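You operate a simulated robot arm through the tools that you are given. There is no shell and no other tool. Be economical: measure what you need, move in short steps, check, and stop when the job is done.

You run a simulated robot arm. Do the job below in one go: nothing can be reset, and whatever is moved stays where it is left.

JOB
Grease the top of the rubber block in the green clamp, then put the block in the OK tray.
Fine: set the clamp to HOLD first; use the blue-handled pad and the grease tin, put the pad back and leave the clamp on FREE. Set down upright: blue-handled pad. Where these are worked on the way, their far stop is far enough and under half their travel is too little: green clamp. A coat counts when it lies all over at full strength: go over it till it gets no stronger.

The check looks at the end state, three seconds after you hand in, the way a careful person would. Anything else that was tipped, shoved, dropped, spilled or broken makes it a failure.

ROBOT AND FRAMES
A 7-joint arm with a two-finger parallel gripper, fixed in place. Base frame: the origin is at the foot of the arm, x ahead of it, y to its left, z up; the work surface is at about z = 0.72. Lengths are in m, angles in degrees, forces in N, time in s.
With the tool pointing down near the work surface it reaches from about 0.16 to 0.68 m from the base axis. Its first joint turns from -66.0 to 66.0 degrees. Payload 2.4 kg.
Tool frame: the origin (TCP) lies between the finger pads and is the grasp point; the fingertips stand 0.03 m ahead of it; z points along the fingers, y is the line along which they close. Largest opening 0.094 m; finger width 0.028, thickness 0.01; the body of the gripper, 0.05 by 0.096 m, starts 0.055 m behind the TCP.
Orientation is that of the tool frame in the base frame, as a unit quaternion [w, x, y, z]. With the fingers straight down and closing along the base's y, the tool's x points along the base's -x, its y along +y and its z along -z.

CONTROLS
- The arm moves only by the tool drive_tool. Its arguments are lists of equal length, an entry for each row: "delta_pos": the shift along the tool's x, y, z in m, a list of three; "turn": the turn, a rotation vector about the tool's x, y, z in degrees, a list of three; "grip": the finger opening in m, from 0 to 0.094. In form: {"delta_pos": [[dx, dy, dz], ...], "turn": [[rx, ry, rz], ...], "grip": [grip, ...]}. A call has 1 to 20 rows; each row is the pose to reach, as a shift and turn from the pose commanded when the call began, along the tool's axes at that moment. Rows are played at 5 a second. More than 0.05 m and 8.6 degrees between two rows, or a gripper value outside its range, and nothing of the call is played. Where a pose cannot be reached the arm comes as near as it can. A force on the tool above 90 N (or 10 N above the force at the start of the call, whichever is more), or a blocked arm, ends the call early, and 0.2 s more pass. Each finger travels about 0.153 m/s and halts on what it meets, pressing with about 43 N; the grip force reading is that of the motor and also rises with nothing between the fingers. The clock runs only during rows and for 0.2 s after the last one: add rows that repeat a pose to give the fingers time. The reply holds the time, the measured pose of the TCP, the force on the tool along the base axes, the opening and the grip force, in the units named above and with some noise, with the torque about the TCP (base axes, N m) and any sound that the robot's microphone picked up.
- Cameras (640 x 400 px; columns grow to the right, rows downward): "scene" is fixed at [0.036, 0.4771, 1.434]; the picture's right is [-0.76, -0.65, 0.00], its down [-0.43, 0.49, -0.76] and it looks along [0.50, -0.57, -0.65] (base axes); focal length 320 px, centre (320, 200). "wrist" rides on the gripper at [0.076, 0.014, -0.102] in the tool frame; the picture's right is [-0.18, 0.98, 0.00], its down [-0.75, -0.14, -0.64] and it looks along [-0.63, -0.12, 0.77] (tool axes); focal length 243 px, centre (320, 200). There is no depth. A picture from a camera that has moved, and an enlarged one, comes with that camera's place and axes in the base frame and with its lens.
- grab_frame(camera): a new picture of that camera. No time passes.
- close_up(camera, box): a new picture of the part [left, top, right, bottom] of that camera's present view, enlarged. No time passes.
- close_job(): hands the job in; it is judged then, once.

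Work in short steps. Places have to be worked out from the pictures, the camera data and where the tool is seen: move nearer, look again, correct. Check each grasp and each placing, and mend what went wrong. You have 120 turns and 64 pictures in all, those below and enlarged ones among them. Open the gripper and draw the arm clear of the work before you hand the job in, unless the task says otherwise; then end with one line.

The tools are called as name(argument=value, ...) on one line, values as JSON. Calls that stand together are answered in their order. drive_tool: Moves the arm, as the interface text tells. Its arguments: {"type":"object","properties":{"delta_pos":{"type":"array"},"turn":{"type":"array"},"grip":{"type":"array"}},"required":["delta_pos","turn","grip"]} The other tools are called the same way: grab_frame (camera) takes a picture; close_up (camera, box) takes an enlarged picture of a part of a camera's view; close_job () hands the job in.

At the start:

```text
time_s: 0.0
tool_pos: [0.3348, -0.0149, 1.1179]
ee_rot: [0.0, 0.0, 1.0, 0.0]
ft_force: [0.1, 0.5, 0.0]
torque: [0.01, 0.0, 0.0]
grip_width: 0.0939
grip_force: 0.1
```

scene: 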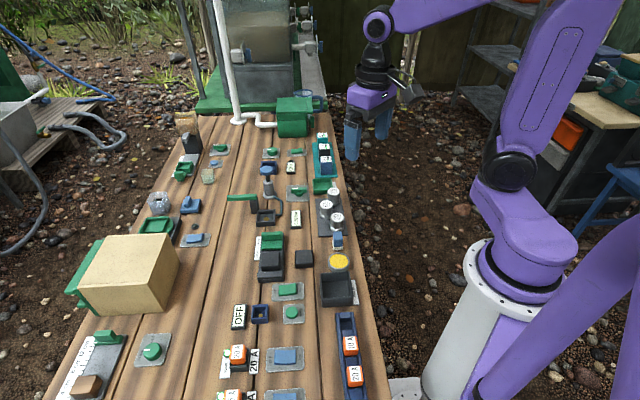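
wrist: 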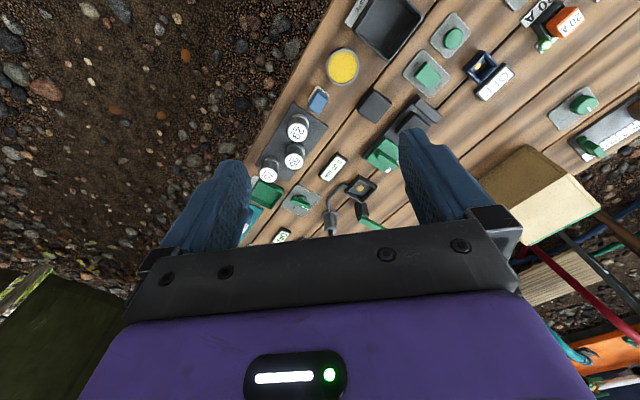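

I'll look closer at the cluttered bench before moving, to identify clamp, pad, tin, tray.

close_up(camera="scene", box=[220, 120, 380, 220])

close_up(camera="scene", box=[220, 210, 380, 310])

close_up(camera="scene", box=[200, 290, 376, 400])

close_up(camera="scene", box=[110, 120, 270, 220])

```text
4.00 times, centred on (300, 170) of scene
camera zoom: at [0.036, 0.4771, 1.434], right [-0.76, -0.65, 0.0], down [-0.43, 0.49, -0.76], along [0.5, -0.57, -0.65], focal length 1278 px, centre (400, 320)
```

zoom: 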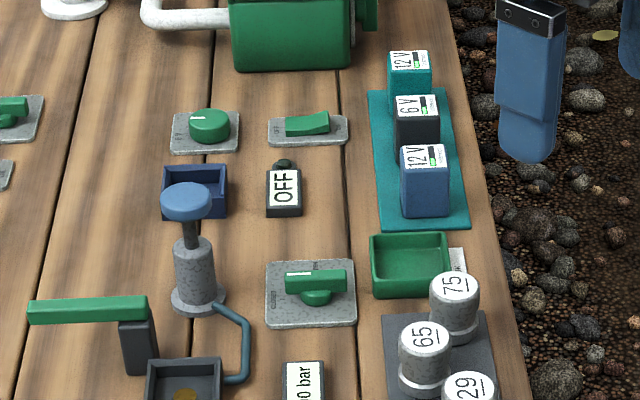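

```text
4.00 times, centred on (300, 260) of scene
camera zoom: at [0.036, 0.4771, 1.434], right [-0.76, -0.65, 0.0], down [-0.43, 0.49, -0.76], along [0.5, -0.57, -0.65], focal length 1278 px, centre (400, -40)
```

zoom: 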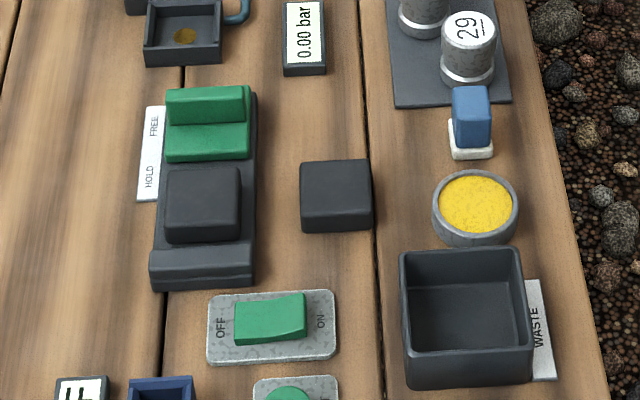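

```text
3.64 times, centred on (288, 345) of scene
camera zoom: at [0.036, 0.4771, 1.434], right [-0.76, -0.65, 0.0], down [-0.43, 0.49, -0.76], along [0.5, -0.57, -0.65], focal length 1162 px, centre (436, -327)
```

zoom: 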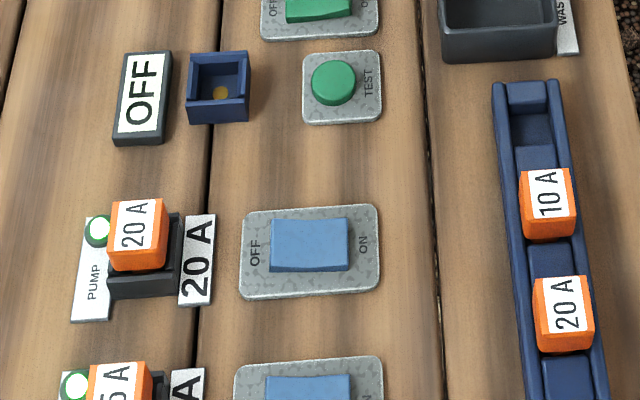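

```text
4.00 times, centred on (190, 170) of scene
camera zoom: at [0.036, 0.4771, 1.434], right [-0.76, -0.65, 0.0], down [-0.43, 0.49, -0.76], along [0.5, -0.57, -0.65], focal length 1278 px, centre (840, 320)
```

zoom: 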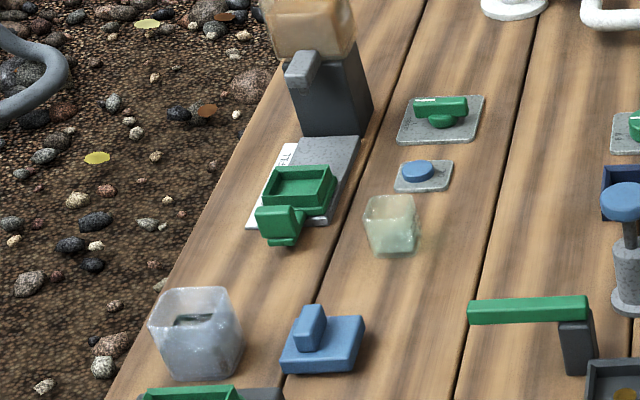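

The bench runs diagonally (about 45° in base axes); the clamp, spare block, tin, pad and waste tray are visible. I turn the tool to align with the bench and move above the clamp area for a closer look.

drive_tool(delta_pos=[[-0.01, 0.03, 0.02], [-0.02, 0.06, 0.04], [-0.03, 0.09, 0.06], [-0.04, 0.12, 0.08], [-0.05, 0.15, 0.1], [-0.06, 0.18, 0.12], [-0.065, 0.215, 0.13], [-0.065, 0.215, 0.13]], turn=[[0, 0, 7], [0, 0, 14], [0, 0, 21], [0, 0, 28], [0, 0, 35], [0, 0, 41], [0, 0, 43], [0, 0, 43]], grip=[0.094, 0.094, 0.094, 0.094, 0.094, 0.094, 0.094, 0.094])

grab_frame(camera="wrist")

grab_frame(camera="scene")

```text
time_s: 1.8
tool_pos: [0.3992, 0.2007, 0.9892]
ee_rot: [0.0, 0.367, 0.93, 0.0]
ft_force: [-0.3, 1.4, -0.6]
torque: [0.02, 0.01, 0.04]
grip_width: 0.0943
grip_force: 0.0
```

```text
57 pictures are left
camera wrist: at [0.3519, 0.263, 1.0902], right [0.81, 0.59, 0.0], down [0.45, -0.62, 0.64], along [0.38, -0.52, -0.77], focal length 243 px, centre (320, 200)
```

wrist: 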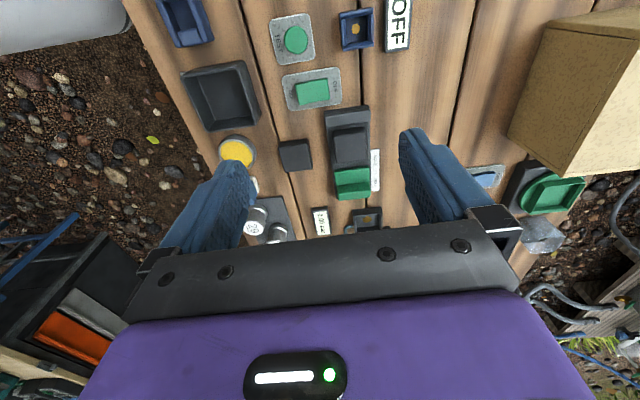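

```text
56 pictures are left
```

scene: 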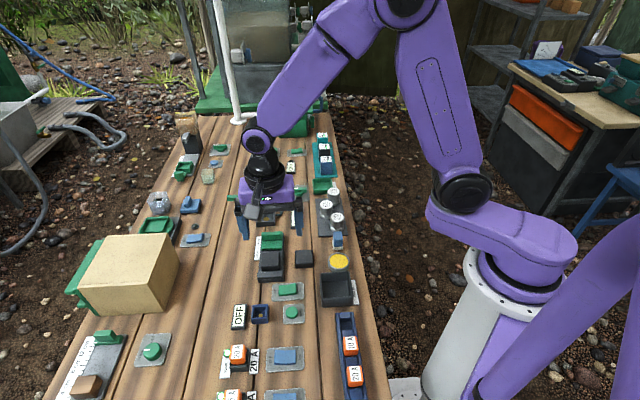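

The camera now looks along the bench with the clamp near the centre; I enlarge it, and the green tray's neighbourhood is hidden for now.

close_up(camera="wrist", box=[180, 50, 420, 200])

```text
2.67 times, centred on (300, 125) of wrist
camera zoom: at [0.3519, 0.263, 1.0902], right [0.81, 0.59, 0.0], down [0.45, -0.62, 0.64], along [0.38, -0.52, -0.77], focal length 647 px, centre (373, 400)
```

zoom: 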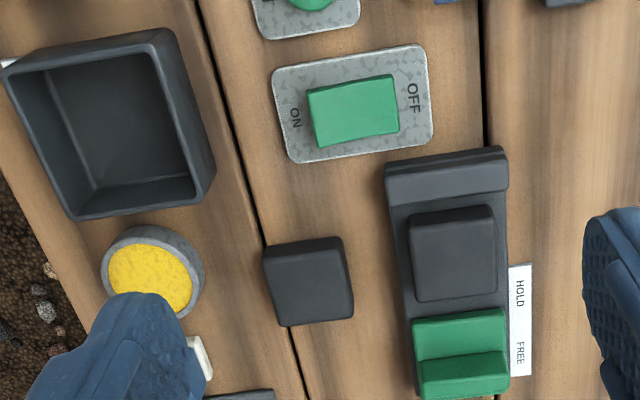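

Block in clamp is near (0.49, 0.155), tin near (0.357, 0.033), pad near (0.406, -0.022). I need to understand the clamp mechanism, so I enlarge both views of it.

close_up(camera="wrist", box=[310, 95, 400, 210])

close_up(camera="scene", box=[245, 225, 309, 285])

```text
3.48 times, centred on (355, 152) of wrist
camera zoom: at [0.3519, 0.263, 1.0902], right [0.81, 0.59, 0.0], down [0.45, -0.62, 0.64], along [0.38, -0.52, -0.77], focal length 844 px, centre (198, 365)
```

zoom: 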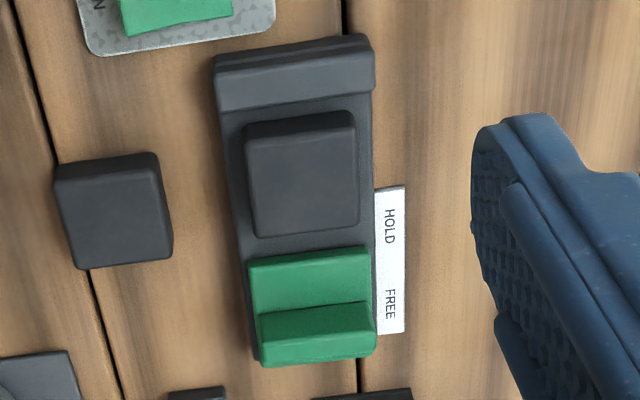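

```text
6.67 times, centred on (277, 255) of scene
camera zoom: at [0.0359, 0.4771, 1.434], right [-0.76, -0.65, 0.0], down [-0.43, 0.49, -0.76], along [0.5, -0.57, -0.65], focal length 2130 px, centre (607, -167)
```

zoom: 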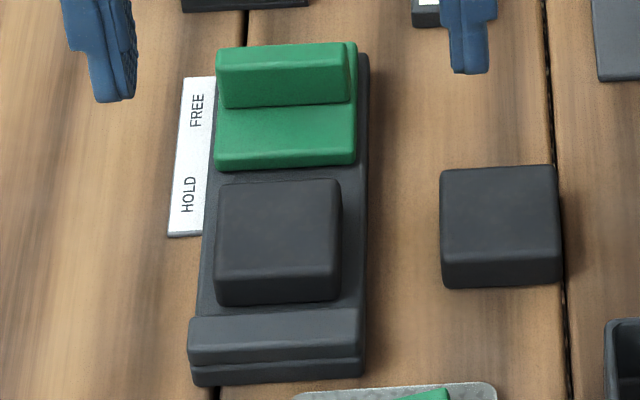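

The clamp has a green carriage with a ridge that slides toward the block. Next I view the far green tray (candidate OK tray), the pad and weights.

drive_tool(delta_pos=[[-0.033, -0.0224, 0.0065], [-0.065, -0.0447, 0.013], [-0.0974, -0.067, 0.0195], [-0.13, -0.0895, 0.026], [-0.162, -0.112, 0.0325], [-0.1948, -0.1342, 0.039], [-0.1948, -0.1342, 0.039]], turn=[[0, 0, 0], [0, 0, 1], [0, 0, 2], [0, 0, 2], [0, 0, 2], [0, 0, 2], [0, 0, 2]], grip=[0.094, 0.094, 0.094, 0.094, 0.094, 0.094, 0.094])

grab_frame(camera="wrist")

```text
time_s: 3.4
tool_pos: [0.4509, -0.0299, 0.9493]
ee_rot: [0.0, 0.383, 0.924, -0.001]
ft_force: [-0.1, 1.0, -0.6]
torque: [-0.01, -0.01, -0.02]
grip_width: 0.0939
grip_force: 0.1
```

```text
52 pictures are left
camera wrist: at [0.4057, 0.033, 1.0514], right [0.82, 0.57, 0.0], down [0.43, -0.63, 0.64], along [0.36, -0.53, -0.77], focal length 243 px, centre (320, 200)
```

wrist: 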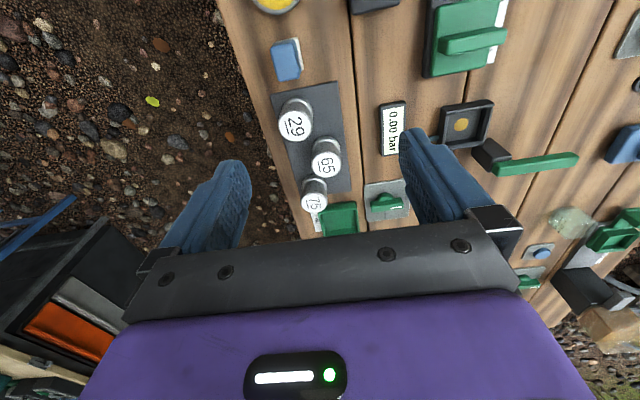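

close_up(camera="wrist", box=[240, 0, 400, 240])

close_up(camera="wrist", box=[300, 180, 380, 240])

```text
1.67 times, centred on (320, 120) of wrist
camera zoom: at [0.4057, 0.033, 1.0514], right [0.82, 0.57, 0.0], down [0.43, -0.63, 0.64], along [0.36, -0.53, -0.77], focal length 404 px, centre (320, 333)
```

zoom: 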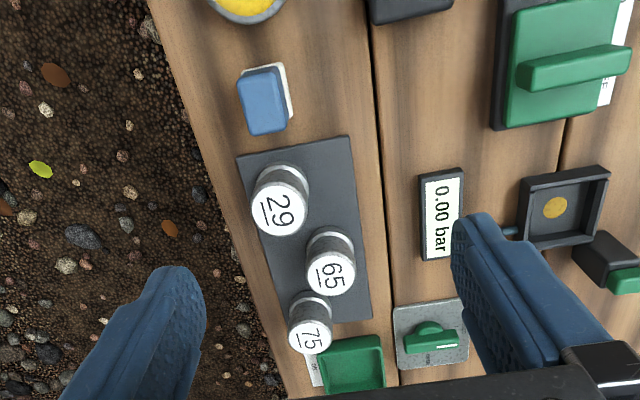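

```text
6.67 times, centred on (340, 210) of wrist
camera zoom: at [0.4057, 0.033, 1.0514], right [0.82, 0.57, 0.0], down [0.43, -0.63, 0.64], along [0.36, -0.53, -0.77], focal length 1618 px, centre (187, 133)
```

zoom: 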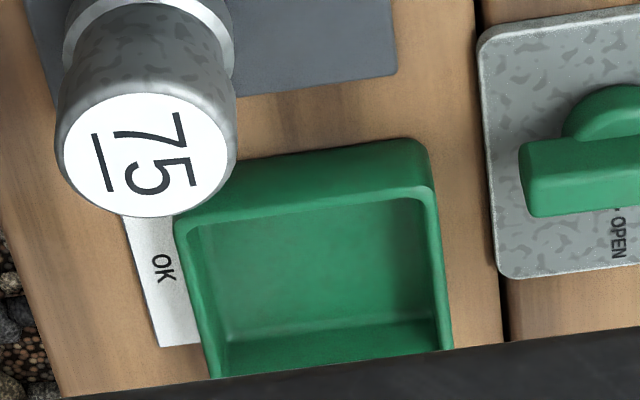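

The far green tray is labelled OK, centre about (0.617, -0.21). The clamp ridge comes out at about (0.551, 0.091), top z ≈ 0.76; I hover above it.

drive_tool(delta_pos=[[0.004, 0.039, 0.01], [0.008, 0.078, 0.03], [0.012, 0.117, 0.06], [0.015, 0.156, 0.089], [0.015, 0.156, 0.089]], turn=[[0, 0, 0], [0, 0, 0], [0, 0, 0], [0, 0, 0], [0, 0, 0]], grip=[0.094, 0.094, 0.094, 0.094, 0.094])

grab_frame(camera="wrist")

close_up(camera="scene", box=[220, 180, 340, 290])

```text
time_s: 4.6
tool_pos: [0.5535, 0.0893, 0.8611]
ee_rot: [0.0, 0.383, 0.924, 0.0]
ft_force: [0.6, 0.3, -0.2]
torque: [-0.01, 0.0, -0.01]
grip_width: 0.094
grip_force: 0.1
```

```text
49 pictures are left
camera wrist: at [0.5082, 0.1534, 0.9617], right [0.83, 0.56, 0.0], down [0.43, -0.63, 0.64], along [0.36, -0.53, -0.77], focal length 243 px, centre (320, 200)
```

wrist: 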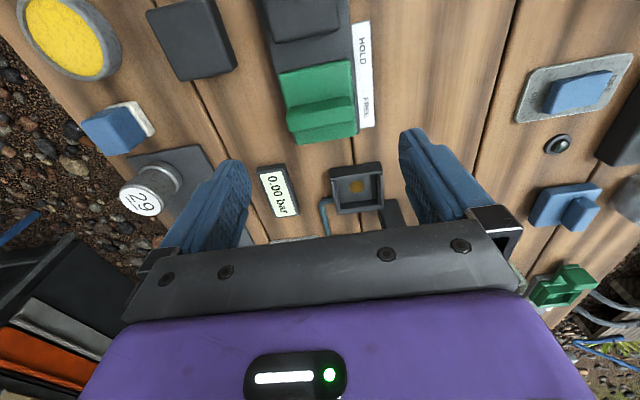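

```text
3.64 times, centred on (280, 235) of scene
camera zoom: at [0.0359, 0.4771, 1.434], right [-0.76, -0.65, 0.0], down [-0.43, 0.49, -0.76], along [0.5, -0.57, -0.65], focal length 1162 px, centre (466, 73)
```

zoom: 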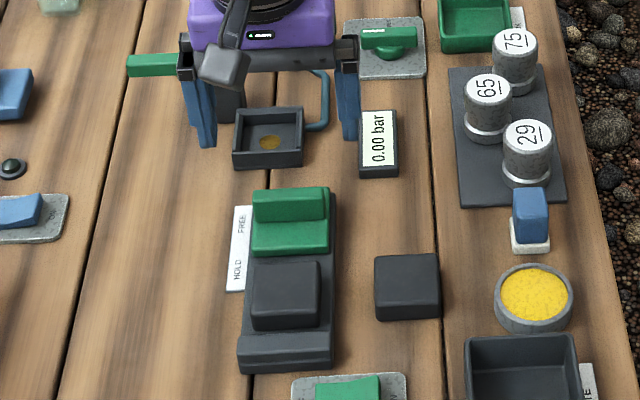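

The ridge lies nearly under the TCP (about 5 mm toward the block). I shift and descend to straddle it, watching force.

drive_tool(delta_pos=[[0.005, 0, 0.03], [0.005, 0, 0.06], [0.005, 0, 0.075], [0.005, 0, 0.085], [0.005, 0, 0.085]], turn=[[0, 0, 0], [0, 0, 0], [0, 0, 0], [0, 0, 0], [0, 0, 0]], grip=[0.094, 0.094, 0.094, 0.094, 0.094])

grab_frame(camera="wrist")

close_up(camera="scene", box=[220, 200, 320, 290])

```text
time_s: 5.8
tool_pos: [0.5449, 0.0945, 0.7754]
ee_rot: [0.0, 0.383, 0.924, 0.0]
ft_force: [-0.1, 0.5, -0.2]
torque: [-0.03, 0.01, -0.02]
grip_width: 0.0938
grip_force: 0.1
```

```text
47 pictures are left
camera wrist: at [0.5011, 0.1576, 0.8763], right [0.83, 0.56, 0.0], down [0.43, -0.63, 0.64], along [0.36, -0.53, -0.77], focal length 243 px, centre (320, 200)
```

wrist: 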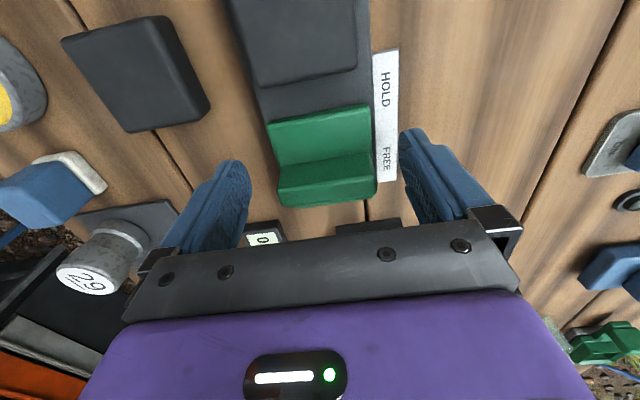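

```text
4.44 times, centred on (270, 245) of scene
camera zoom: at [0.036, 0.4771, 1.434], right [-0.76, -0.65, 0.0], down [-0.43, 0.49, -0.76], along [0.5, -0.57, -0.65], focal length 1420 px, centre (542, 0)
```

zoom: 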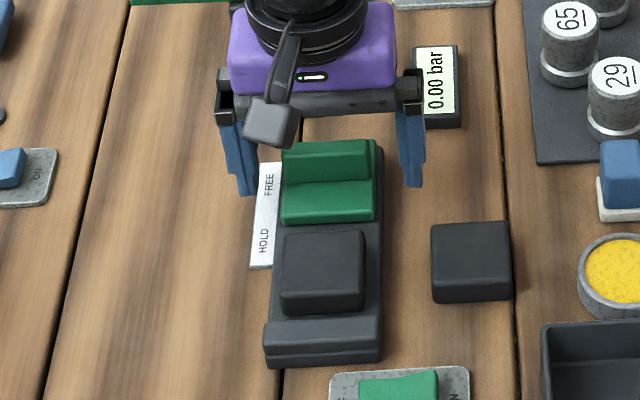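

The ridge is centred between the fingers. I close on it.

drive_tool(delta_pos=[[0, 0, 0.003], [0, 0, 0.003], [0, 0, 0.003], [0, 0, 0.003]], turn=[[0, 0, 0], [0, 0, 0], [0, 0, 0], [0, 0, 0]], grip=[0.07, 0.05, 0.04, 0.04])

```text
time_s: 6.8
tool_pos: [0.547, 0.096, 0.7729]
ee_rot: [0.003, 0.381, 0.925, 0.002]
ft_force: [15.6, 15.3, -5.3]
torque: [-0.19, -0.01, 0.31]
grip_width: 0.0596
grip_force: 45.2
```

Gripped at 0.0596 with a side force toward +y; I relieve by shifting 3 mm in +y, then slide toward the block (tool +x) step by step.

drive_tool(delta_pos=[[0.0, 0.003, 0], [0.004, 0.004, 0], [0.008, 0.004, 0]], turn=[[0, 0, 0], [0, 0, 0], [0, 0, 0]], grip=[0.04, 0.04, 0.04])

```text
time_s: 7.6
tool_pos: [0.5424, 0.1004, 0.7727]
ee_rot: [0.0, 0.385, 0.923, -0.002]
ft_force: [3.9, -3.1, 3.4]
torque: [-0.39, -1.34, 0.54]
grip_width: 0.0599
grip_force: 45.3
```

It slides with little resistance (~5 N). Continue toward HOLD.

drive_tool(delta_pos=[[0.004, 0.0, 0], [0.008, 0.0, 0], [0.012, 0.0, 0], [0.016, 0.0, 0]], turn=[[0, 0, 0], [0, 0, 0], [0, 0, 0], [0, 0, 0]], grip=[0.04, 0.04, 0.04, 0.04])

close_up(camera="scene", box=[220, 200, 320, 290])

```text
time_s: 8.6
tool_pos: [0.5304, 0.1137, 0.7737]
ee_rot: [-0.002, 0.384, 0.923, -0.001]
ft_force: [-1.9, -0.6, 1.5]
torque: [0.44, 0.2, -0.73]
grip_width: 0.0597
grip_force: 44.9
```

```text
4.44 times, centred on (270, 245) of scene
camera zoom: at [0.0359, 0.4771, 1.434], right [-0.76, -0.65, 0.0], down [-0.43, 0.49, -0.76], along [0.5, -0.57, -0.65], focal length 1420 px, centre (542, 0)
```

zoom: 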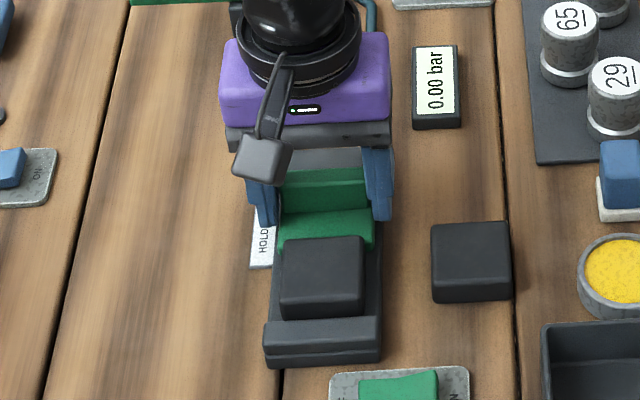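

The carriage now has pushed the block against/near the fixed jaw. I push on until the stop.

drive_tool(delta_pos=[[0.003, 0.0, 0], [0.006, 0.0, 0], [0.009, 0.0, 0], [0.012, 0.0, 0]], turn=[[0, 0, 0], [0, 0, 0], [0, 0, 0], [0, 0, 0]], grip=[0.04, 0.04, 0.04, 0.04])

close_up(camera="scene", box=[220, 200, 320, 290])

```text
time_s: 9.6
tool_pos: [0.5259, 0.1175, 0.7733]
ee_rot: [0.003, 0.385, 0.923, 0.002]
ft_force: [22.4, -25.8, -17.3]
torque: [-0.82, 0.27, 0.56]
grip_width: 0.0599
grip_force: 45.1
```

```text
4.44 times, centred on (270, 245) of scene
camera zoom: at [0.0369, 0.4766, 1.4342], right [-0.76, -0.65, 0.0], down [-0.43, 0.49, -0.76], along [0.5, -0.57, -0.65], focal length 1420 px, centre (542, 0)
```

zoom: 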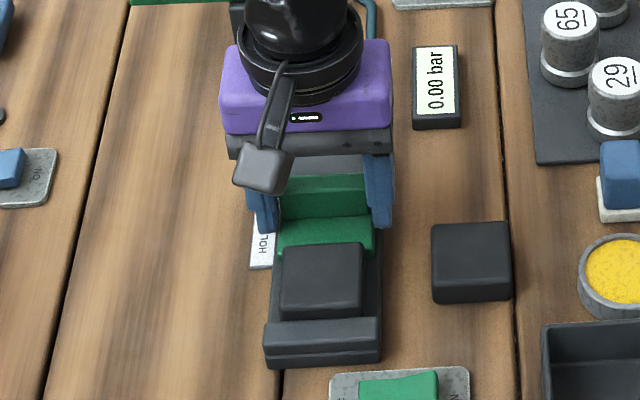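

Hard stop reached (34 N, ~30 mm travel): HOLD. I relax the push, open, and rise.

drive_tool(delta_pos=[[-0.005, 0, 0], [-0.005, 0, 0], [-0.005, 0, 0], [-0.005, 0, -0.03], [-0.005, 0, -0.07], [-0.005, 0, -0.1], [-0.005, 0, -0.1]], turn=[[0, 0, 0], [0, 0, 0], [0, 0, 0], [0, 0, 0], [0, 0, 0], [0, 0, 0], [0, 0, 0]], grip=[0.06, 0.094, 0.094, 0.094, 0.094, 0.094, 0.094])

grab_frame(camera="wrist")

close_up(camera="scene", box=[230, 210, 310, 290])

```text
time_s: 11.2
tool_pos: [0.5267, 0.12, 0.8732]
ee_rot: [0.0, 0.383, 0.924, -0.001]
ft_force: [0.0, -0.8, 0.2]
torque: [-0.01, -0.01, -0.03]
grip_width: 0.094
grip_force: 0.0
```

```text
43 pictures are left
camera wrist: at [0.4834, 0.183, 0.9744], right [0.83, 0.56, 0.0], down [0.43, -0.63, 0.64], along [0.36, -0.53, -0.77], focal length 243 px, centre (320, 200)
```

wrist: 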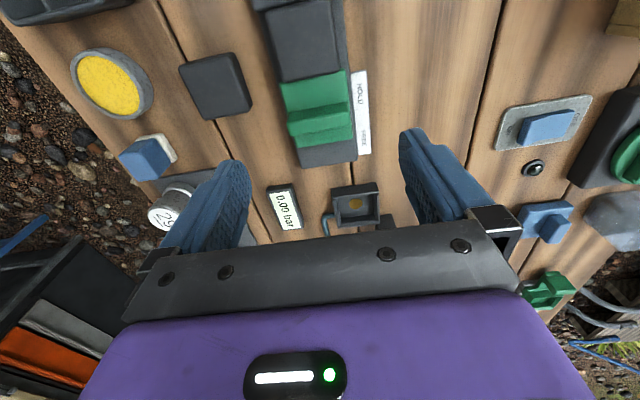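

```text
5.00 times, centred on (270, 250) of scene
camera zoom: at [0.036, 0.4771, 1.434], right [-0.76, -0.65, 0.0], down [-0.43, 0.49, -0.76], along [0.5, -0.57, -0.65], focal length 1598 px, centre (570, -50)
```

zoom: 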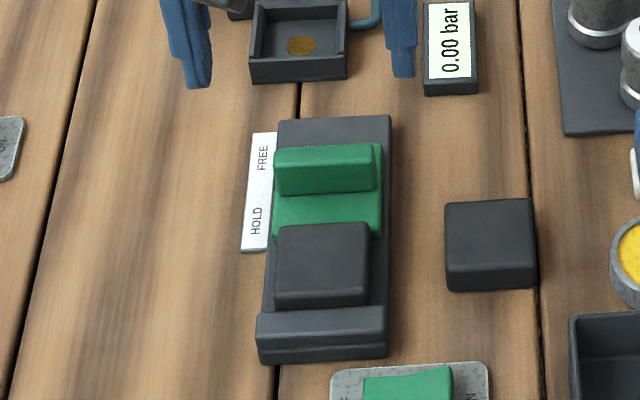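

Clamp is at HOLD. Now I move above the pad for a near-vertical look at its handle.

drive_tool(delta_pos=[[-0.003, -0.036, 0], [-0.006, -0.072, 0], [-0.01, -0.11, 0], [-0.013, -0.146, 0], [-0.0163, -0.1817, 0], [-0.0163, -0.1817, 0]], turn=[[0, 0, 0], [0, 0, 0], [0, 0, 0], [0, 0, 0], [0, 0, 0], [0, 0, 0]], grip=[0.094, 0.094, 0.094, 0.094, 0.094, 0.094])

close_up(camera="wrist", box=[200, 0, 440, 200])

close_up(camera="scene", box=[300, 190, 370, 280])

```text
time_s: 12.6
tool_pos: [0.4091, -0.022, 0.8711]
ee_rot: [0.0, 0.382, 0.924, 0.0]
ft_force: [0.3, -0.2, 0.4]
torque: [0.03, 0.0, 0.02]
grip_width: 0.0942
grip_force: 0.0
```

```text
2.00 times, centred on (320, 100) of wrist
camera zoom: at [0.3658, 0.0416, 0.9727], right [0.82, 0.57, 0.0], down [0.43, -0.63, 0.64], along [0.36, -0.53, -0.77], focal length 485 px, centre (320, 400)
```

zoom: 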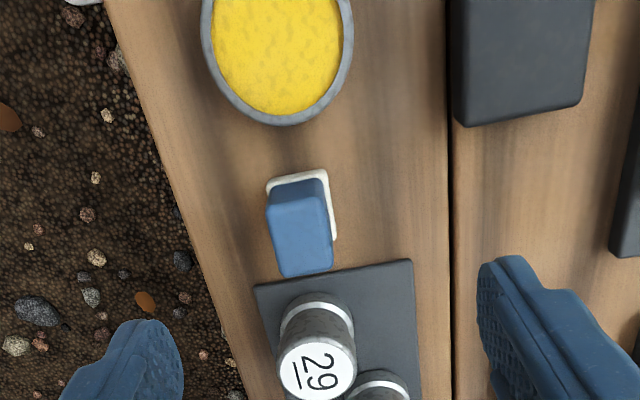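

```text
4.44 times, centred on (335, 235) of scene
camera zoom: at [0.036, 0.4771, 1.434], right [-0.76, -0.65, 0.0], down [-0.43, 0.49, -0.76], along [0.5, -0.57, -0.65], focal length 1420 px, centre (253, 44)
```

zoom: 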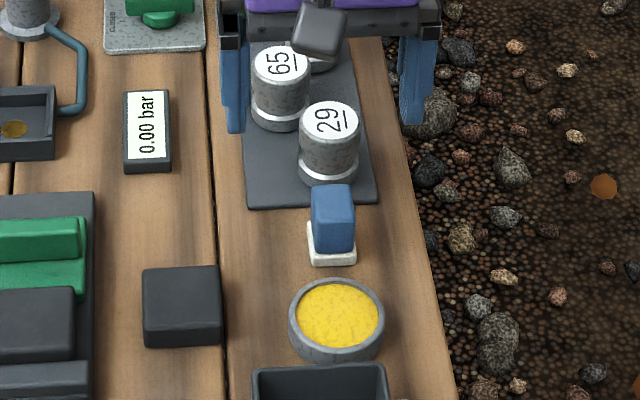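

Pad handle centre is about 8 mm to -y of the TCP line; its width across the fingers is ~26 mm. I descend with fingers open to TCP z≈0.80 first to recheck.

drive_tool(delta_pos=[[-0.001, -0.008, 0.02], [-0.001, -0.008, 0.04], [-0.001, -0.008, 0.06], [-0.001, -0.008, 0.07], [-0.001, -0.008, 0.07]], turn=[[0, 0, 0], [0, 0, 0], [0, 0, 0], [0, 0, 0], [0, 0, 0]], grip=[0.094, 0.08, 0.07, 0.06, 0.06])

grab_frame(camera="wrist")

close_up(camera="scene", box=[300, 190, 370, 280])

```text
time_s: 13.8
tool_pos: [0.4053, -0.0283, 0.8026]
ee_rot: [0.0, 0.383, 0.924, -0.001]
ft_force: [-0.5, -0.8, 0.0]
torque: [0.0, 0.04, 0.02]
grip_width: 0.0598
grip_force: 0.1
```

```text
39 pictures are left
camera wrist: at [0.3605, 0.0357, 0.9041], right [0.83, 0.56, 0.0], down [0.43, -0.63, 0.64], along [0.36, -0.53, -0.77], focal length 243 px, centre (320, 200)
```

wrist: 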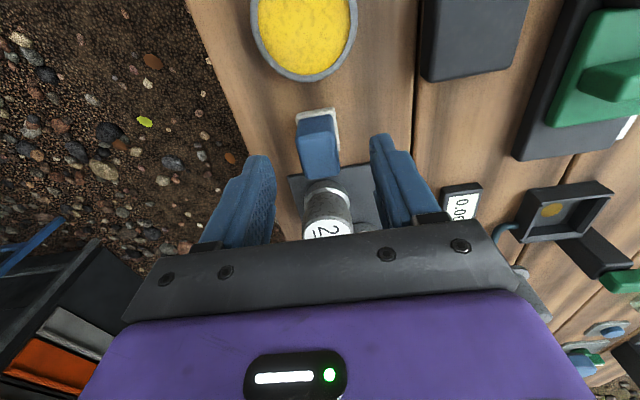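

```text
4.44 times, centred on (335, 235) of scene
camera zoom: at [0.036, 0.4771, 1.434], right [-0.76, -0.65, 0.0], down [-0.43, 0.49, -0.76], along [0.5, -0.57, -0.65], focal length 1420 px, centre (253, 44)
```

zoom: 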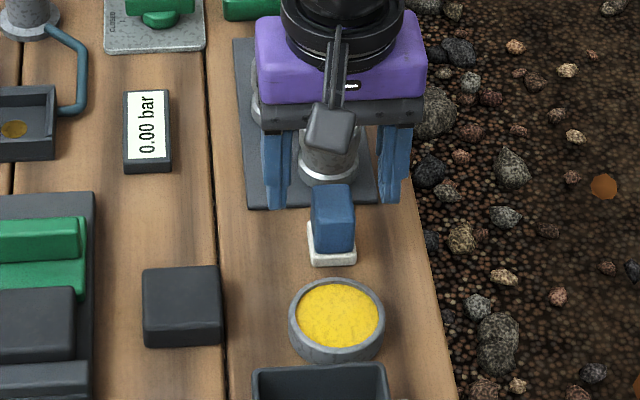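

Centred in y. I enlarge the handle to check the offset along tool x.

close_up(camera="wrist", box=[270, 80, 370, 200])

```text
3.33 times, centred on (320, 140) of wrist
camera zoom: at [0.3605, 0.0357, 0.9041], right [0.83, 0.56, 0.0], down [0.43, -0.63, 0.64], along [0.36, -0.53, -0.77], focal length 809 px, centre (320, 400)
```

zoom: 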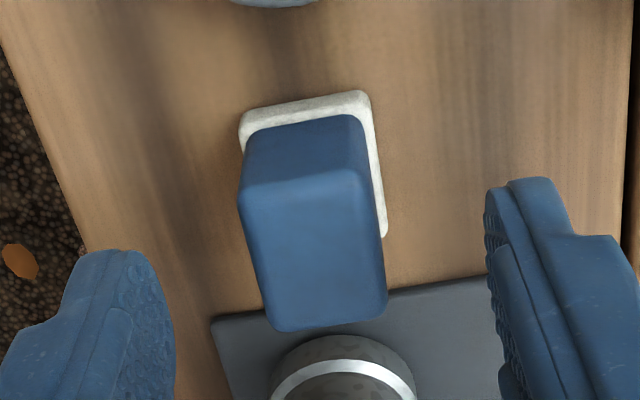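

Handle top is right under the TCP, top z≈0.757, square to the tool. I descend to TCP z≈0.765 and close.

drive_tool(delta_pos=[[0, -0.001, 0.02], [0, -0.001, 0.0375], [0, -0.001, 0.0375], [0, -0.001, 0.0375], [0, -0.001, 0.0375], [0, -0.001, 0.0375]], turn=[[0, 0, 0], [0, 0, 0], [0, 0, 0], [0, 0, 0], [0, 0, 0], [0, 0, 0]], grip=[0.06, 0.06, 0.06, 0.04, 0.015, 0.015])

```text
time_s: 15.2
tool_pos: [0.4034, -0.0288, 0.7651]
ee_rot: [0.0, 0.383, 0.924, 0.0]
ft_force: [-0.4, 0.1, 0.8]
torque: [-0.01, 0.01, 0.04]
grip_width: 0.0293
grip_force: 42.9
```

Grasp on the handle: 0.029 m. I lift and carry it over the tin (≈(0.3587, 0.0275)).

drive_tool(delta_pos=[[0, 0, -0.03], [0, 0, -0.06], [0.036, 0.004, -0.06], [0.0714, 0.0082, -0.06], [0.0714, 0.0082, -0.06]], turn=[[0, 0, 0], [0, 0, 0], [0, 0, 0], [0, 0, 0], [0, 0, 0]], grip=[0.015, 0.015, 0.015, 0.015, 0.015])

grab_frame(camera="wrist")

close_up(camera="scene", box=[290, 180, 380, 290])

```text
time_s: 16.4
tool_pos: [0.3587, 0.0274, 0.8233]
ee_rot: [0.0, 0.383, 0.924, 0.0]
ft_force: [-0.1, 0.2, 0.3]
torque: [0.02, -0.04, 0.03]
grip_width: 0.0291
grip_force: 43.4
```

```text
36 pictures are left
camera wrist: at [0.3148, 0.0918, 0.9251], right [0.83, 0.56, 0.0], down [0.43, -0.63, 0.64], along [0.36, -0.53, -0.77], focal length 243 px, centre (320, 200)
```

wrist: 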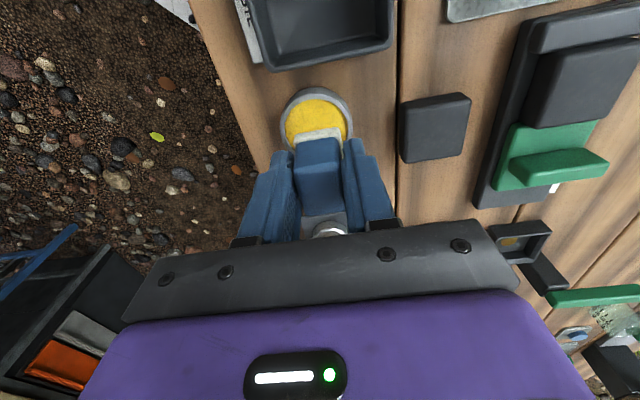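

```text
3.64 times, centred on (335, 235) of scene
camera zoom: at [0.0359, 0.4771, 1.434], right [-0.76, -0.65, 0.0], down [-0.43, 0.49, -0.76], along [0.5, -0.57, -0.65], focal length 1162 px, centre (266, 73)
```

zoom: 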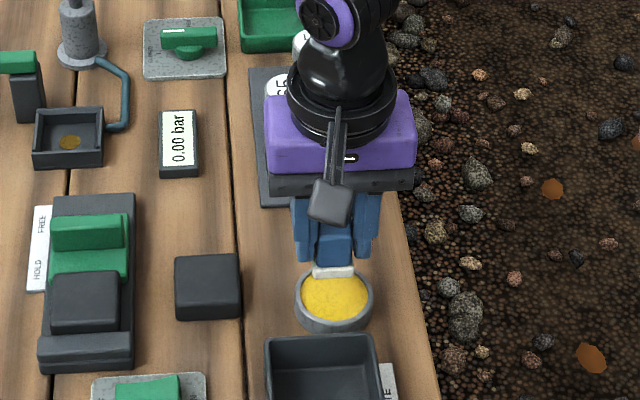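

Pad is centred over the tin. I lower in small steps, watching the vertical force.

drive_tool(delta_pos=[[0, -0.002, 0.02], [0, -0.002, 0.035], [0, -0.002, 0.04]], turn=[[0, 0, 0], [0, 0, 0], [0, 0, 0]], grip=[0.015, 0.015, 0.015])

```text
time_s: 17.2
tool_pos: [0.3585, 0.0262, 0.7842]
ee_rot: [0.0, 0.382, 0.924, 0.0]
ft_force: [0.2, 0.3, -0.2]
torque: [0.0, 0.0, 0.0]
grip_width: 0.0292
grip_force: 42.7
```

No contact yet at pad bottom ≈0.739; continue 2 mm at a time.

drive_tool(delta_pos=[[0, 0, 0.002], [0, 0, 0.004]], turn=[[0, 0, 0], [0, 0, 0]], grip=[0.015, 0.015])

close_up(camera="scene", box=[310, 230, 370, 280])

```text
time_s: 17.8
tool_pos: [0.3578, 0.0265, 0.7817]
ee_rot: [0.0, 0.382, 0.924, 0.0]
ft_force: [-1.6, -1.6, 29.1]
torque: [-0.14, -0.01, -0.03]
grip_width: 0.0293
grip_force: 42.7
```

```text
8.00 times, centred on (340, 255) of scene
camera zoom: at [0.0356, 0.4771, 1.434], right [-0.76, -0.65, 0.0], down [-0.43, 0.49, -0.76], along [0.5, -0.57, -0.65], focal length 2556 px, centre (160, -240)
```

zoom: 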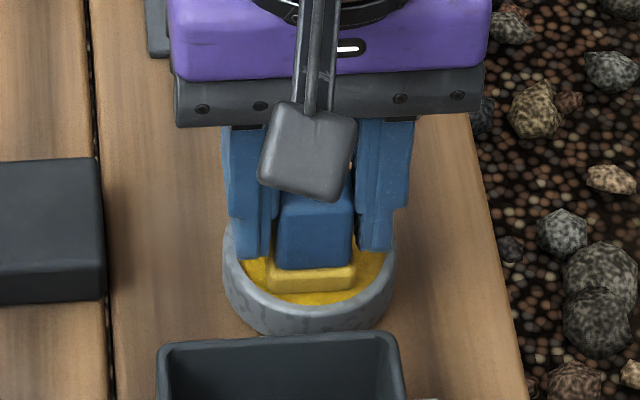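

Contact 29 N; pad face is coated yellow. I lift and carry it over the clamped block (~(0.485, 0.155)).

drive_tool(delta_pos=[[0, 0, -0.03], [0, 0, -0.06], [0, 0.036, -0.06], [0, 0.072, -0.06], [0, 0.108, -0.06], [0, 0.144, -0.06], [0.001, 0.1807, -0.06], [0.001, 0.1807, -0.06]], turn=[[0, 0, 0], [0, 0, 0], [0, 0, 0], [0, 0, 0], [0, 0, 0], [0, 0, 0], [0, 0, 0], [0, 0, 0]], grip=[0.015, 0.015, 0.015, 0.015, 0.015, 0.015, 0.015, 0.015])

close_up(camera="wrist", box=[220, 40, 420, 200])

close_up(camera="scene", box=[230, 210, 310, 290])

```text
time_s: 19.6
tool_pos: [0.4857, 0.1553, 0.8418]
ee_rot: [0.0, 0.383, 0.924, 0.0]
ft_force: [0.0, -0.2, 0.5]
torque: [-0.01, 0.0, -0.01]
grip_width: 0.029
grip_force: 43.0
```

```text
2.50 times, centred on (320, 120) of wrist
camera zoom: at [0.4415, 0.2191, 0.9428], right [0.83, 0.56, 0.0], down [0.43, -0.63, 0.64], along [0.36, -0.53, -0.77], focal length 606 px, centre (320, 400)
```

zoom: 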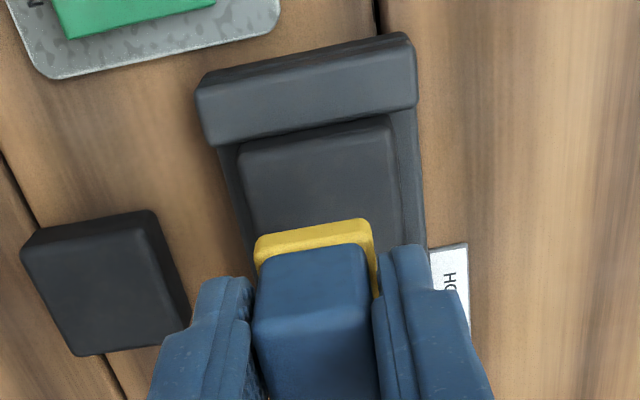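

```text
5.00 times, centred on (270, 250) of scene
camera zoom: at [0.036, 0.4771, 1.434], right [-0.76, -0.65, 0.0], down [-0.43, 0.49, -0.76], along [0.5, -0.57, -0.65], focal length 1598 px, centre (570, -50)
```

zoom: 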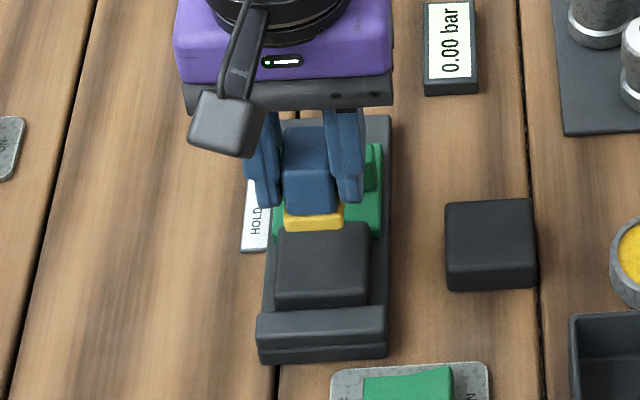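

Pad is nearly centred over the block (about 46 mm square, pad ~32 mm). I lower towards contact.

drive_tool(delta_pos=[[-0.001, 0.002, 0.02], [-0.001, 0.002, 0.032], [-0.001, 0.002, 0.036]], turn=[[0, 0, 0], [0, 0, 0], [0, 0, 0]], grip=[0.015, 0.015, 0.015])

```text
time_s: 20.4
tool_pos: [0.4873, 0.1567, 0.8053]
ee_rot: [0.0, 0.382, 0.924, 0.0]
ft_force: [-0.9, 0.0, -0.1]
torque: [-0.01, 0.0, -0.02]
grip_width: 0.0291
grip_force: 42.7
```

drive_tool(delta_pos=[[0, 0, 0.0015], [0, 0, 0.003], [0, 0, 0.0045]], turn=[[0, 0, 0], [0, 0, 0], [0, 0, 0]], grip=[0.015, 0.015, 0.015])

close_up(camera="scene", box=[240, 220, 300, 290])

```text
time_s: 21.2
tool_pos: [0.4881, 0.1548, 0.8007]
ee_rot: [0.0, 0.382, 0.924, 0.001]
ft_force: [-0.9, 0.3, 1.6]
torque: [-0.04, 0.03, -0.01]
grip_width: 0.0293
grip_force: 43.3
```

```text
5.71 times, centred on (270, 255) of scene
camera zoom: at [0.0359, 0.4771, 1.434], right [-0.76, -0.65, 0.0], down [-0.43, 0.49, -0.76], along [0.5, -0.57, -0.65], focal length 1826 px, centre (606, -114)
```

zoom: 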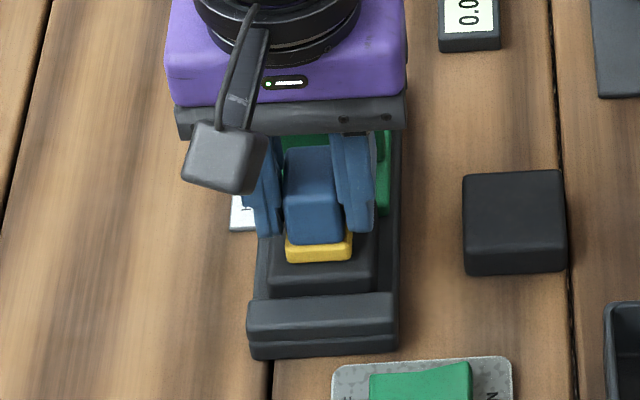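

Just touching (1.6 N) at TCP z≈0.8007. I press ~1 mm and wipe a serpentine of ±9 mm.

drive_tool(delta_pos=[[0, 0, 0.001], [-0.005, -0.005, 0.001], [-0.009, -0.009, 0.001], [-0.004, -0.009, 0.001], [0.0, -0.009, 0.001], [0.005, -0.009, 0.001], [0.009, -0.009, 0.001], [0.009, -0.004, 0.001], [0.009, 0.0, 0.001], [0.004, 0.0, 0.001], [0.0, 0.0, 0.001], [-0.005, 0.0, 0.001], [-0.009, 0.0, 0.001], [-0.009, 0.005, 0.001], [-0.009, 0.009, 0.001], [-0.004, 0.009, 0.001], [0.0, 0.009, 0.001], [0.005, 0.009, 0.001], [0.009, 0.009, 0.001], [0.0, 0.0, 0.001]], turn=[[0, 0, 0], [0, 0, 0], [0, 0, 0], [0, 0, 0], [0, 0, 0], [0, 0, 0], [0, 0, 0], [0, 0, 0], [0, 0, 0], [0, 0, 0], [0, 0, 0], [0, 0, 0], [0, 0, 0], [0, 0, 0], [0, 0, 0], [0, 0, 0], [0, 0, 0], [0, 0, 0], [0, 0, 0], [0, 0, 0]], grip=[0.015, 0.015, 0.015, 0.015, 0.015, 0.015, 0.015, 0.015, 0.015, 0.015, 0.015, 0.015, 0.015, 0.015, 0.015, 0.015, 0.015, 0.015, 0.015, 0.015])

close_up(camera="scene", box=[240, 220, 300, 290])

```text
time_s: 25.4
tool_pos: [0.4881, 0.1552, 0.8005]
ee_rot: [0.0, 0.383, 0.924, 0.001]
ft_force: [0.0, 0.2, 0.1]
torque: [-0.01, 0.03, 0.02]
grip_width: 0.0295
grip_force: 43.4
```

```text
5.71 times, centred on (270, 255) of scene
camera zoom: at [0.0359, 0.4771, 1.434], right [-0.76, -0.65, 0.0], down [-0.43, 0.49, -0.76], along [0.5, -0.57, -0.65], focal length 1826 px, centre (606, -114)
```

zoom: 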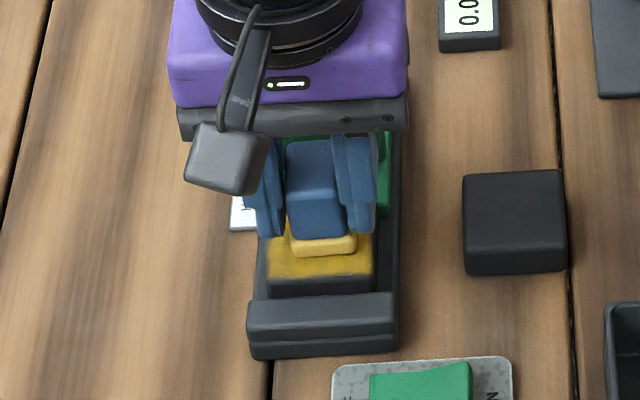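

Grease is transferring, pad is paler and force is light. I lift to look at the coat.

drive_tool(delta_pos=[[0, 0, -0.02], [-0.04, 0, -0.04], [-0.06, 0, -0.04], [-0.06, 0, -0.04]], turn=[[0, 0, 0], [0, 0, 0], [0, 0, 0], [0, 0, 0]], grip=[0.015, 0.015, 0.015, 0.015])

close_up(camera="wrist", box=[220, 0, 420, 160])

```text
time_s: 26.4
tool_pos: [0.5312, 0.1115, 0.8396]
ee_rot: [0.0, 0.383, 0.924, 0.0]
ft_force: [-0.1, 0.5, -0.2]
torque: [-0.02, 0.04, 0.01]
grip_width: 0.0293
grip_force: 42.8
```

```text
2.50 times, centred on (320, 80) of wrist
camera zoom: at [0.4867, 0.1745, 0.9418], right [0.82, 0.57, 0.0], down [0.43, -0.63, 0.64], along [0.36, -0.53, -0.77], focal length 606 px, centre (320, 500)
```

zoom: 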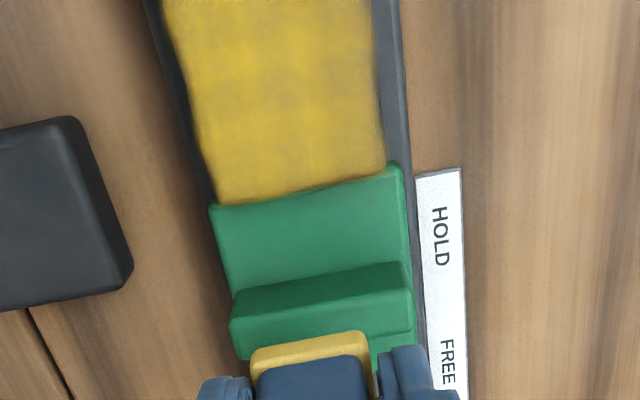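

Whole top is covered but not full strength. I reload the pad at the tin in one sequence.

drive_tool(delta_pos=[[0.012, -0.04, 0], [0.03, -0.08, 0], [0.045, -0.12, 0], [0.0618, -0.16, 0], [0.0618, -0.1824, 0], [0.0618, -0.1824, 0.03], [0.0618, -0.1824, 0.05], [0.0618, -0.1824, 0.055], [0.0618, -0.1824, 0.058], [0.0618, -0.1824, 0.059], [0.0618, -0.1824, 0.059]], turn=[[0, 0, 0], [0, 0, 0], [0, 0, 0], [0, 0, 0], [0, 0, 0], [0, 0, 0], [0, 0, 0], [0, 0, 0], [0, 0, 0], [0, 0, 0], [0, 0, 0]], grip=[0.015, 0.015, 0.015, 0.015, 0.015, 0.015, 0.015, 0.015, 0.015, 0.015, 0.015])

```text
time_s: 28.8
tool_pos: [0.357, 0.0289, 0.7809]
ee_rot: [0.0, 0.382, 0.924, 0.0]
ft_force: [0.5, -0.1, -1.3]
torque: [-0.02, 0.0, 0.0]
grip_width: 0.0293
grip_force: 43.0
```

No force yet (the pad slid up slightly in the grip); lower 1 mm at a time.

drive_tool(delta_pos=[[0, 0, 0.001], [0, 0, 0.002]], turn=[[0, 0, 0], [0, 0, 0]], grip=[0.015, 0.015])

```text
time_s: 29.4
tool_pos: [0.3574, 0.0258, 0.7788]
ee_rot: [0.0, 0.383, 0.924, 0.001]
ft_force: [-3.8, -3.6, 30.3]
torque: [0.24, 0.22, 0.06]
grip_width: 0.0292
grip_force: 42.8
```

Loaded (30 N). Back up, over the block, and down to just above contact.

drive_tool(delta_pos=[[0, 0, -0.03], [0, 0, -0.06], [0, 0.04, -0.06], [0, 0.08, -0.06], [0, 0.12, -0.06], [-0.001, 0.16, -0.06], [-0.0015, 0.183, -0.06], [-0.0015, 0.183, -0.04], [-0.0015, 0.183, -0.025], [-0.0015, 0.183, -0.022], [-0.0015, 0.183, -0.022]], turn=[[0, 0, 0], [0, 0, 0], [0, 0, 0], [0, 0, 0], [0, 0, 0], [0, 0, 0], [0, 0, 0], [0, 0, 0], [0, 0, 0], [0, 0, 0], [0, 0, 0]], grip=[0.015, 0.015, 0.015, 0.015, 0.015, 0.015, 0.015, 0.015, 0.015, 0.015, 0.015])

```text
time_s: 31.8
tool_pos: [0.4861, 0.1569, 0.7994]
ee_rot: [0.0, 0.383, 0.924, 0.0]
ft_force: [0.1, 0.2, -0.2]
torque: [-0.01, -0.02, -0.01]
grip_width: 0.0291
grip_force: 42.8
```

Now press ~1.5 mm below and wipe across in the other direction.

drive_tool(delta_pos=[[-0.002, 0, 0.0025], [-0.007, -0.005, 0.0025], [-0.012, -0.009, 0.0025], [-0.012, -0.004, 0.0025], [-0.012, 0.0, 0.0025], [-0.012, 0.005, 0.0025], [-0.012, 0.009, 0.0025], [-0.006, 0.009, 0.0025], [-0.002, 0.009, 0.0025], [-0.002, 0.004, 0.0025], [-0.002, 0.0, 0.0025], [-0.002, -0.005, 0.0025], [-0.002, -0.009, 0.0025], [0.003, -0.009, 0.0025], [0.007, -0.009, 0.0025], [0.007, -0.004, 0.0025], [0.007, 0.0, 0.0025], [0.007, 0.005, 0.0025], [0.007, 0.009, 0.0025], [-0.002, 0.0, 0.0025]], turn=[[0, 0, 0], [0, 0, 0], [0, 0, 0], [0, 0, 0], [0, 0, 0], [0, 0, 0], [0, 0, 0], [0, 0, 0], [0, 0, 0], [0, 0, 0], [0, 0, 0], [0, 0, 0], [0, 0, 0], [0, 0, 0], [0, 0, 0], [0, 0, 0], [0, 0, 0], [0, 0, 0], [0, 0, 0], [0, 0, 0]], grip=[0.015, 0.015, 0.015, 0.015, 0.015, 0.015, 0.015, 0.015, 0.015, 0.015, 0.015, 0.015, 0.015, 0.015, 0.015, 0.015, 0.015, 0.015, 0.015, 0.015])

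```text
time_s: 36.0
tool_pos: [0.4914, 0.1565, 0.799]
ee_rot: [0.002, 0.382, 0.924, 0.002]
ft_force: [1.0, 0.8, 1.1]
torque: [0.14, -0.07, 0.01]
grip_width: 0.0291
grip_force: 42.8
```

Lift, back off and look again.

drive_tool(delta_pos=[[0, 0, -0.02], [-0.04, 0, -0.045], [-0.075, 0, -0.045], [-0.075, 0, -0.045]], turn=[[0, 0, 0], [0, 0, 0], [0, 0, 0], [0, 0, 0]], grip=[0.015, 0.015, 0.015, 0.015])

close_up(camera="wrist", box=[220, 0, 420, 160])

close_up(camera="scene", box=[240, 220, 300, 290])

```text
time_s: 37.0
tool_pos: [0.5428, 0.1031, 0.8423]
ee_rot: [-0.001, 0.383, 0.924, 0.0]
ft_force: [-0.6, -0.2, -0.2]
torque: [-0.03, 0.03, 0.0]
grip_width: 0.0293
grip_force: 42.8
```

```text
2.50 times, centred on (320, 80) of wrist
camera zoom: at [0.4976, 0.1665, 0.9446], right [0.83, 0.56, 0.0], down [0.43, -0.63, 0.64], along [0.36, -0.53, -0.77], focal length 606 px, centre (320, 500)
```

zoom: 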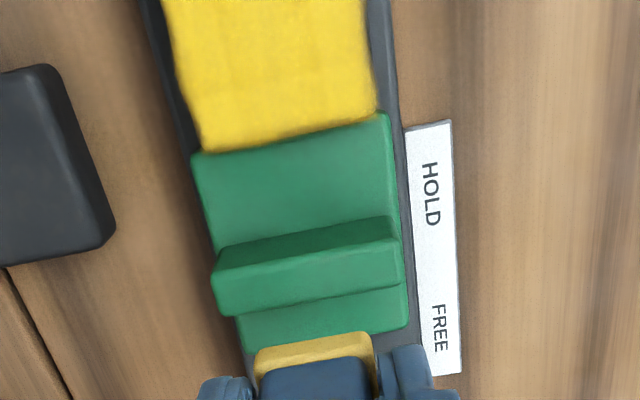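

```text
5.71 times, centred on (270, 255) of scene
camera zoom: at [0.036, 0.4771, 1.434], right [-0.76, -0.65, 0.0], down [-0.43, 0.49, -0.76], along [0.5, -0.57, -0.65], focal length 1826 px, centre (606, -114)
```

zoom: 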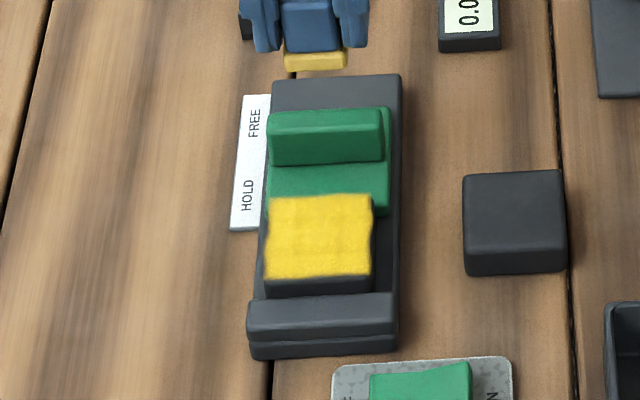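

Nearly full strength, with slight wavy patches. One more load and pass.

drive_tool(delta_pos=[[0.016, -0.04, 0], [0.034, -0.08, 0], [0.052, -0.12, 0], [0.07, -0.16, 0], [0.0769, -0.1852, 0], [0.0769, -0.1852, 0.03], [0.0769, -0.1852, 0.055], [0.0769, -0.1852, 0.061], [0.0769, -0.1852, 0.0635], [0.0769, -0.1852, 0.0645]], turn=[[0, 0, 0], [0, 0, 0], [0, 0, 0], [0, 0, 0], [0, 0, 0], [0, 0, 0], [0, 0, 0], [0, 0, 0], [0, 0, 0], [0, 0, 0]], grip=[0.015, 0.015, 0.015, 0.015, 0.015, 0.015, 0.015, 0.015, 0.015, 0.015])

```text
time_s: 39.2
tool_pos: [0.357, 0.0239, 0.7792]
ee_rot: [0.0, 0.382, 0.924, 0.0]
ft_force: [-0.9, 0.5, 7.6]
torque: [0.08, 0.0, 0.02]
grip_width: 0.0293
grip_force: 43.2
```

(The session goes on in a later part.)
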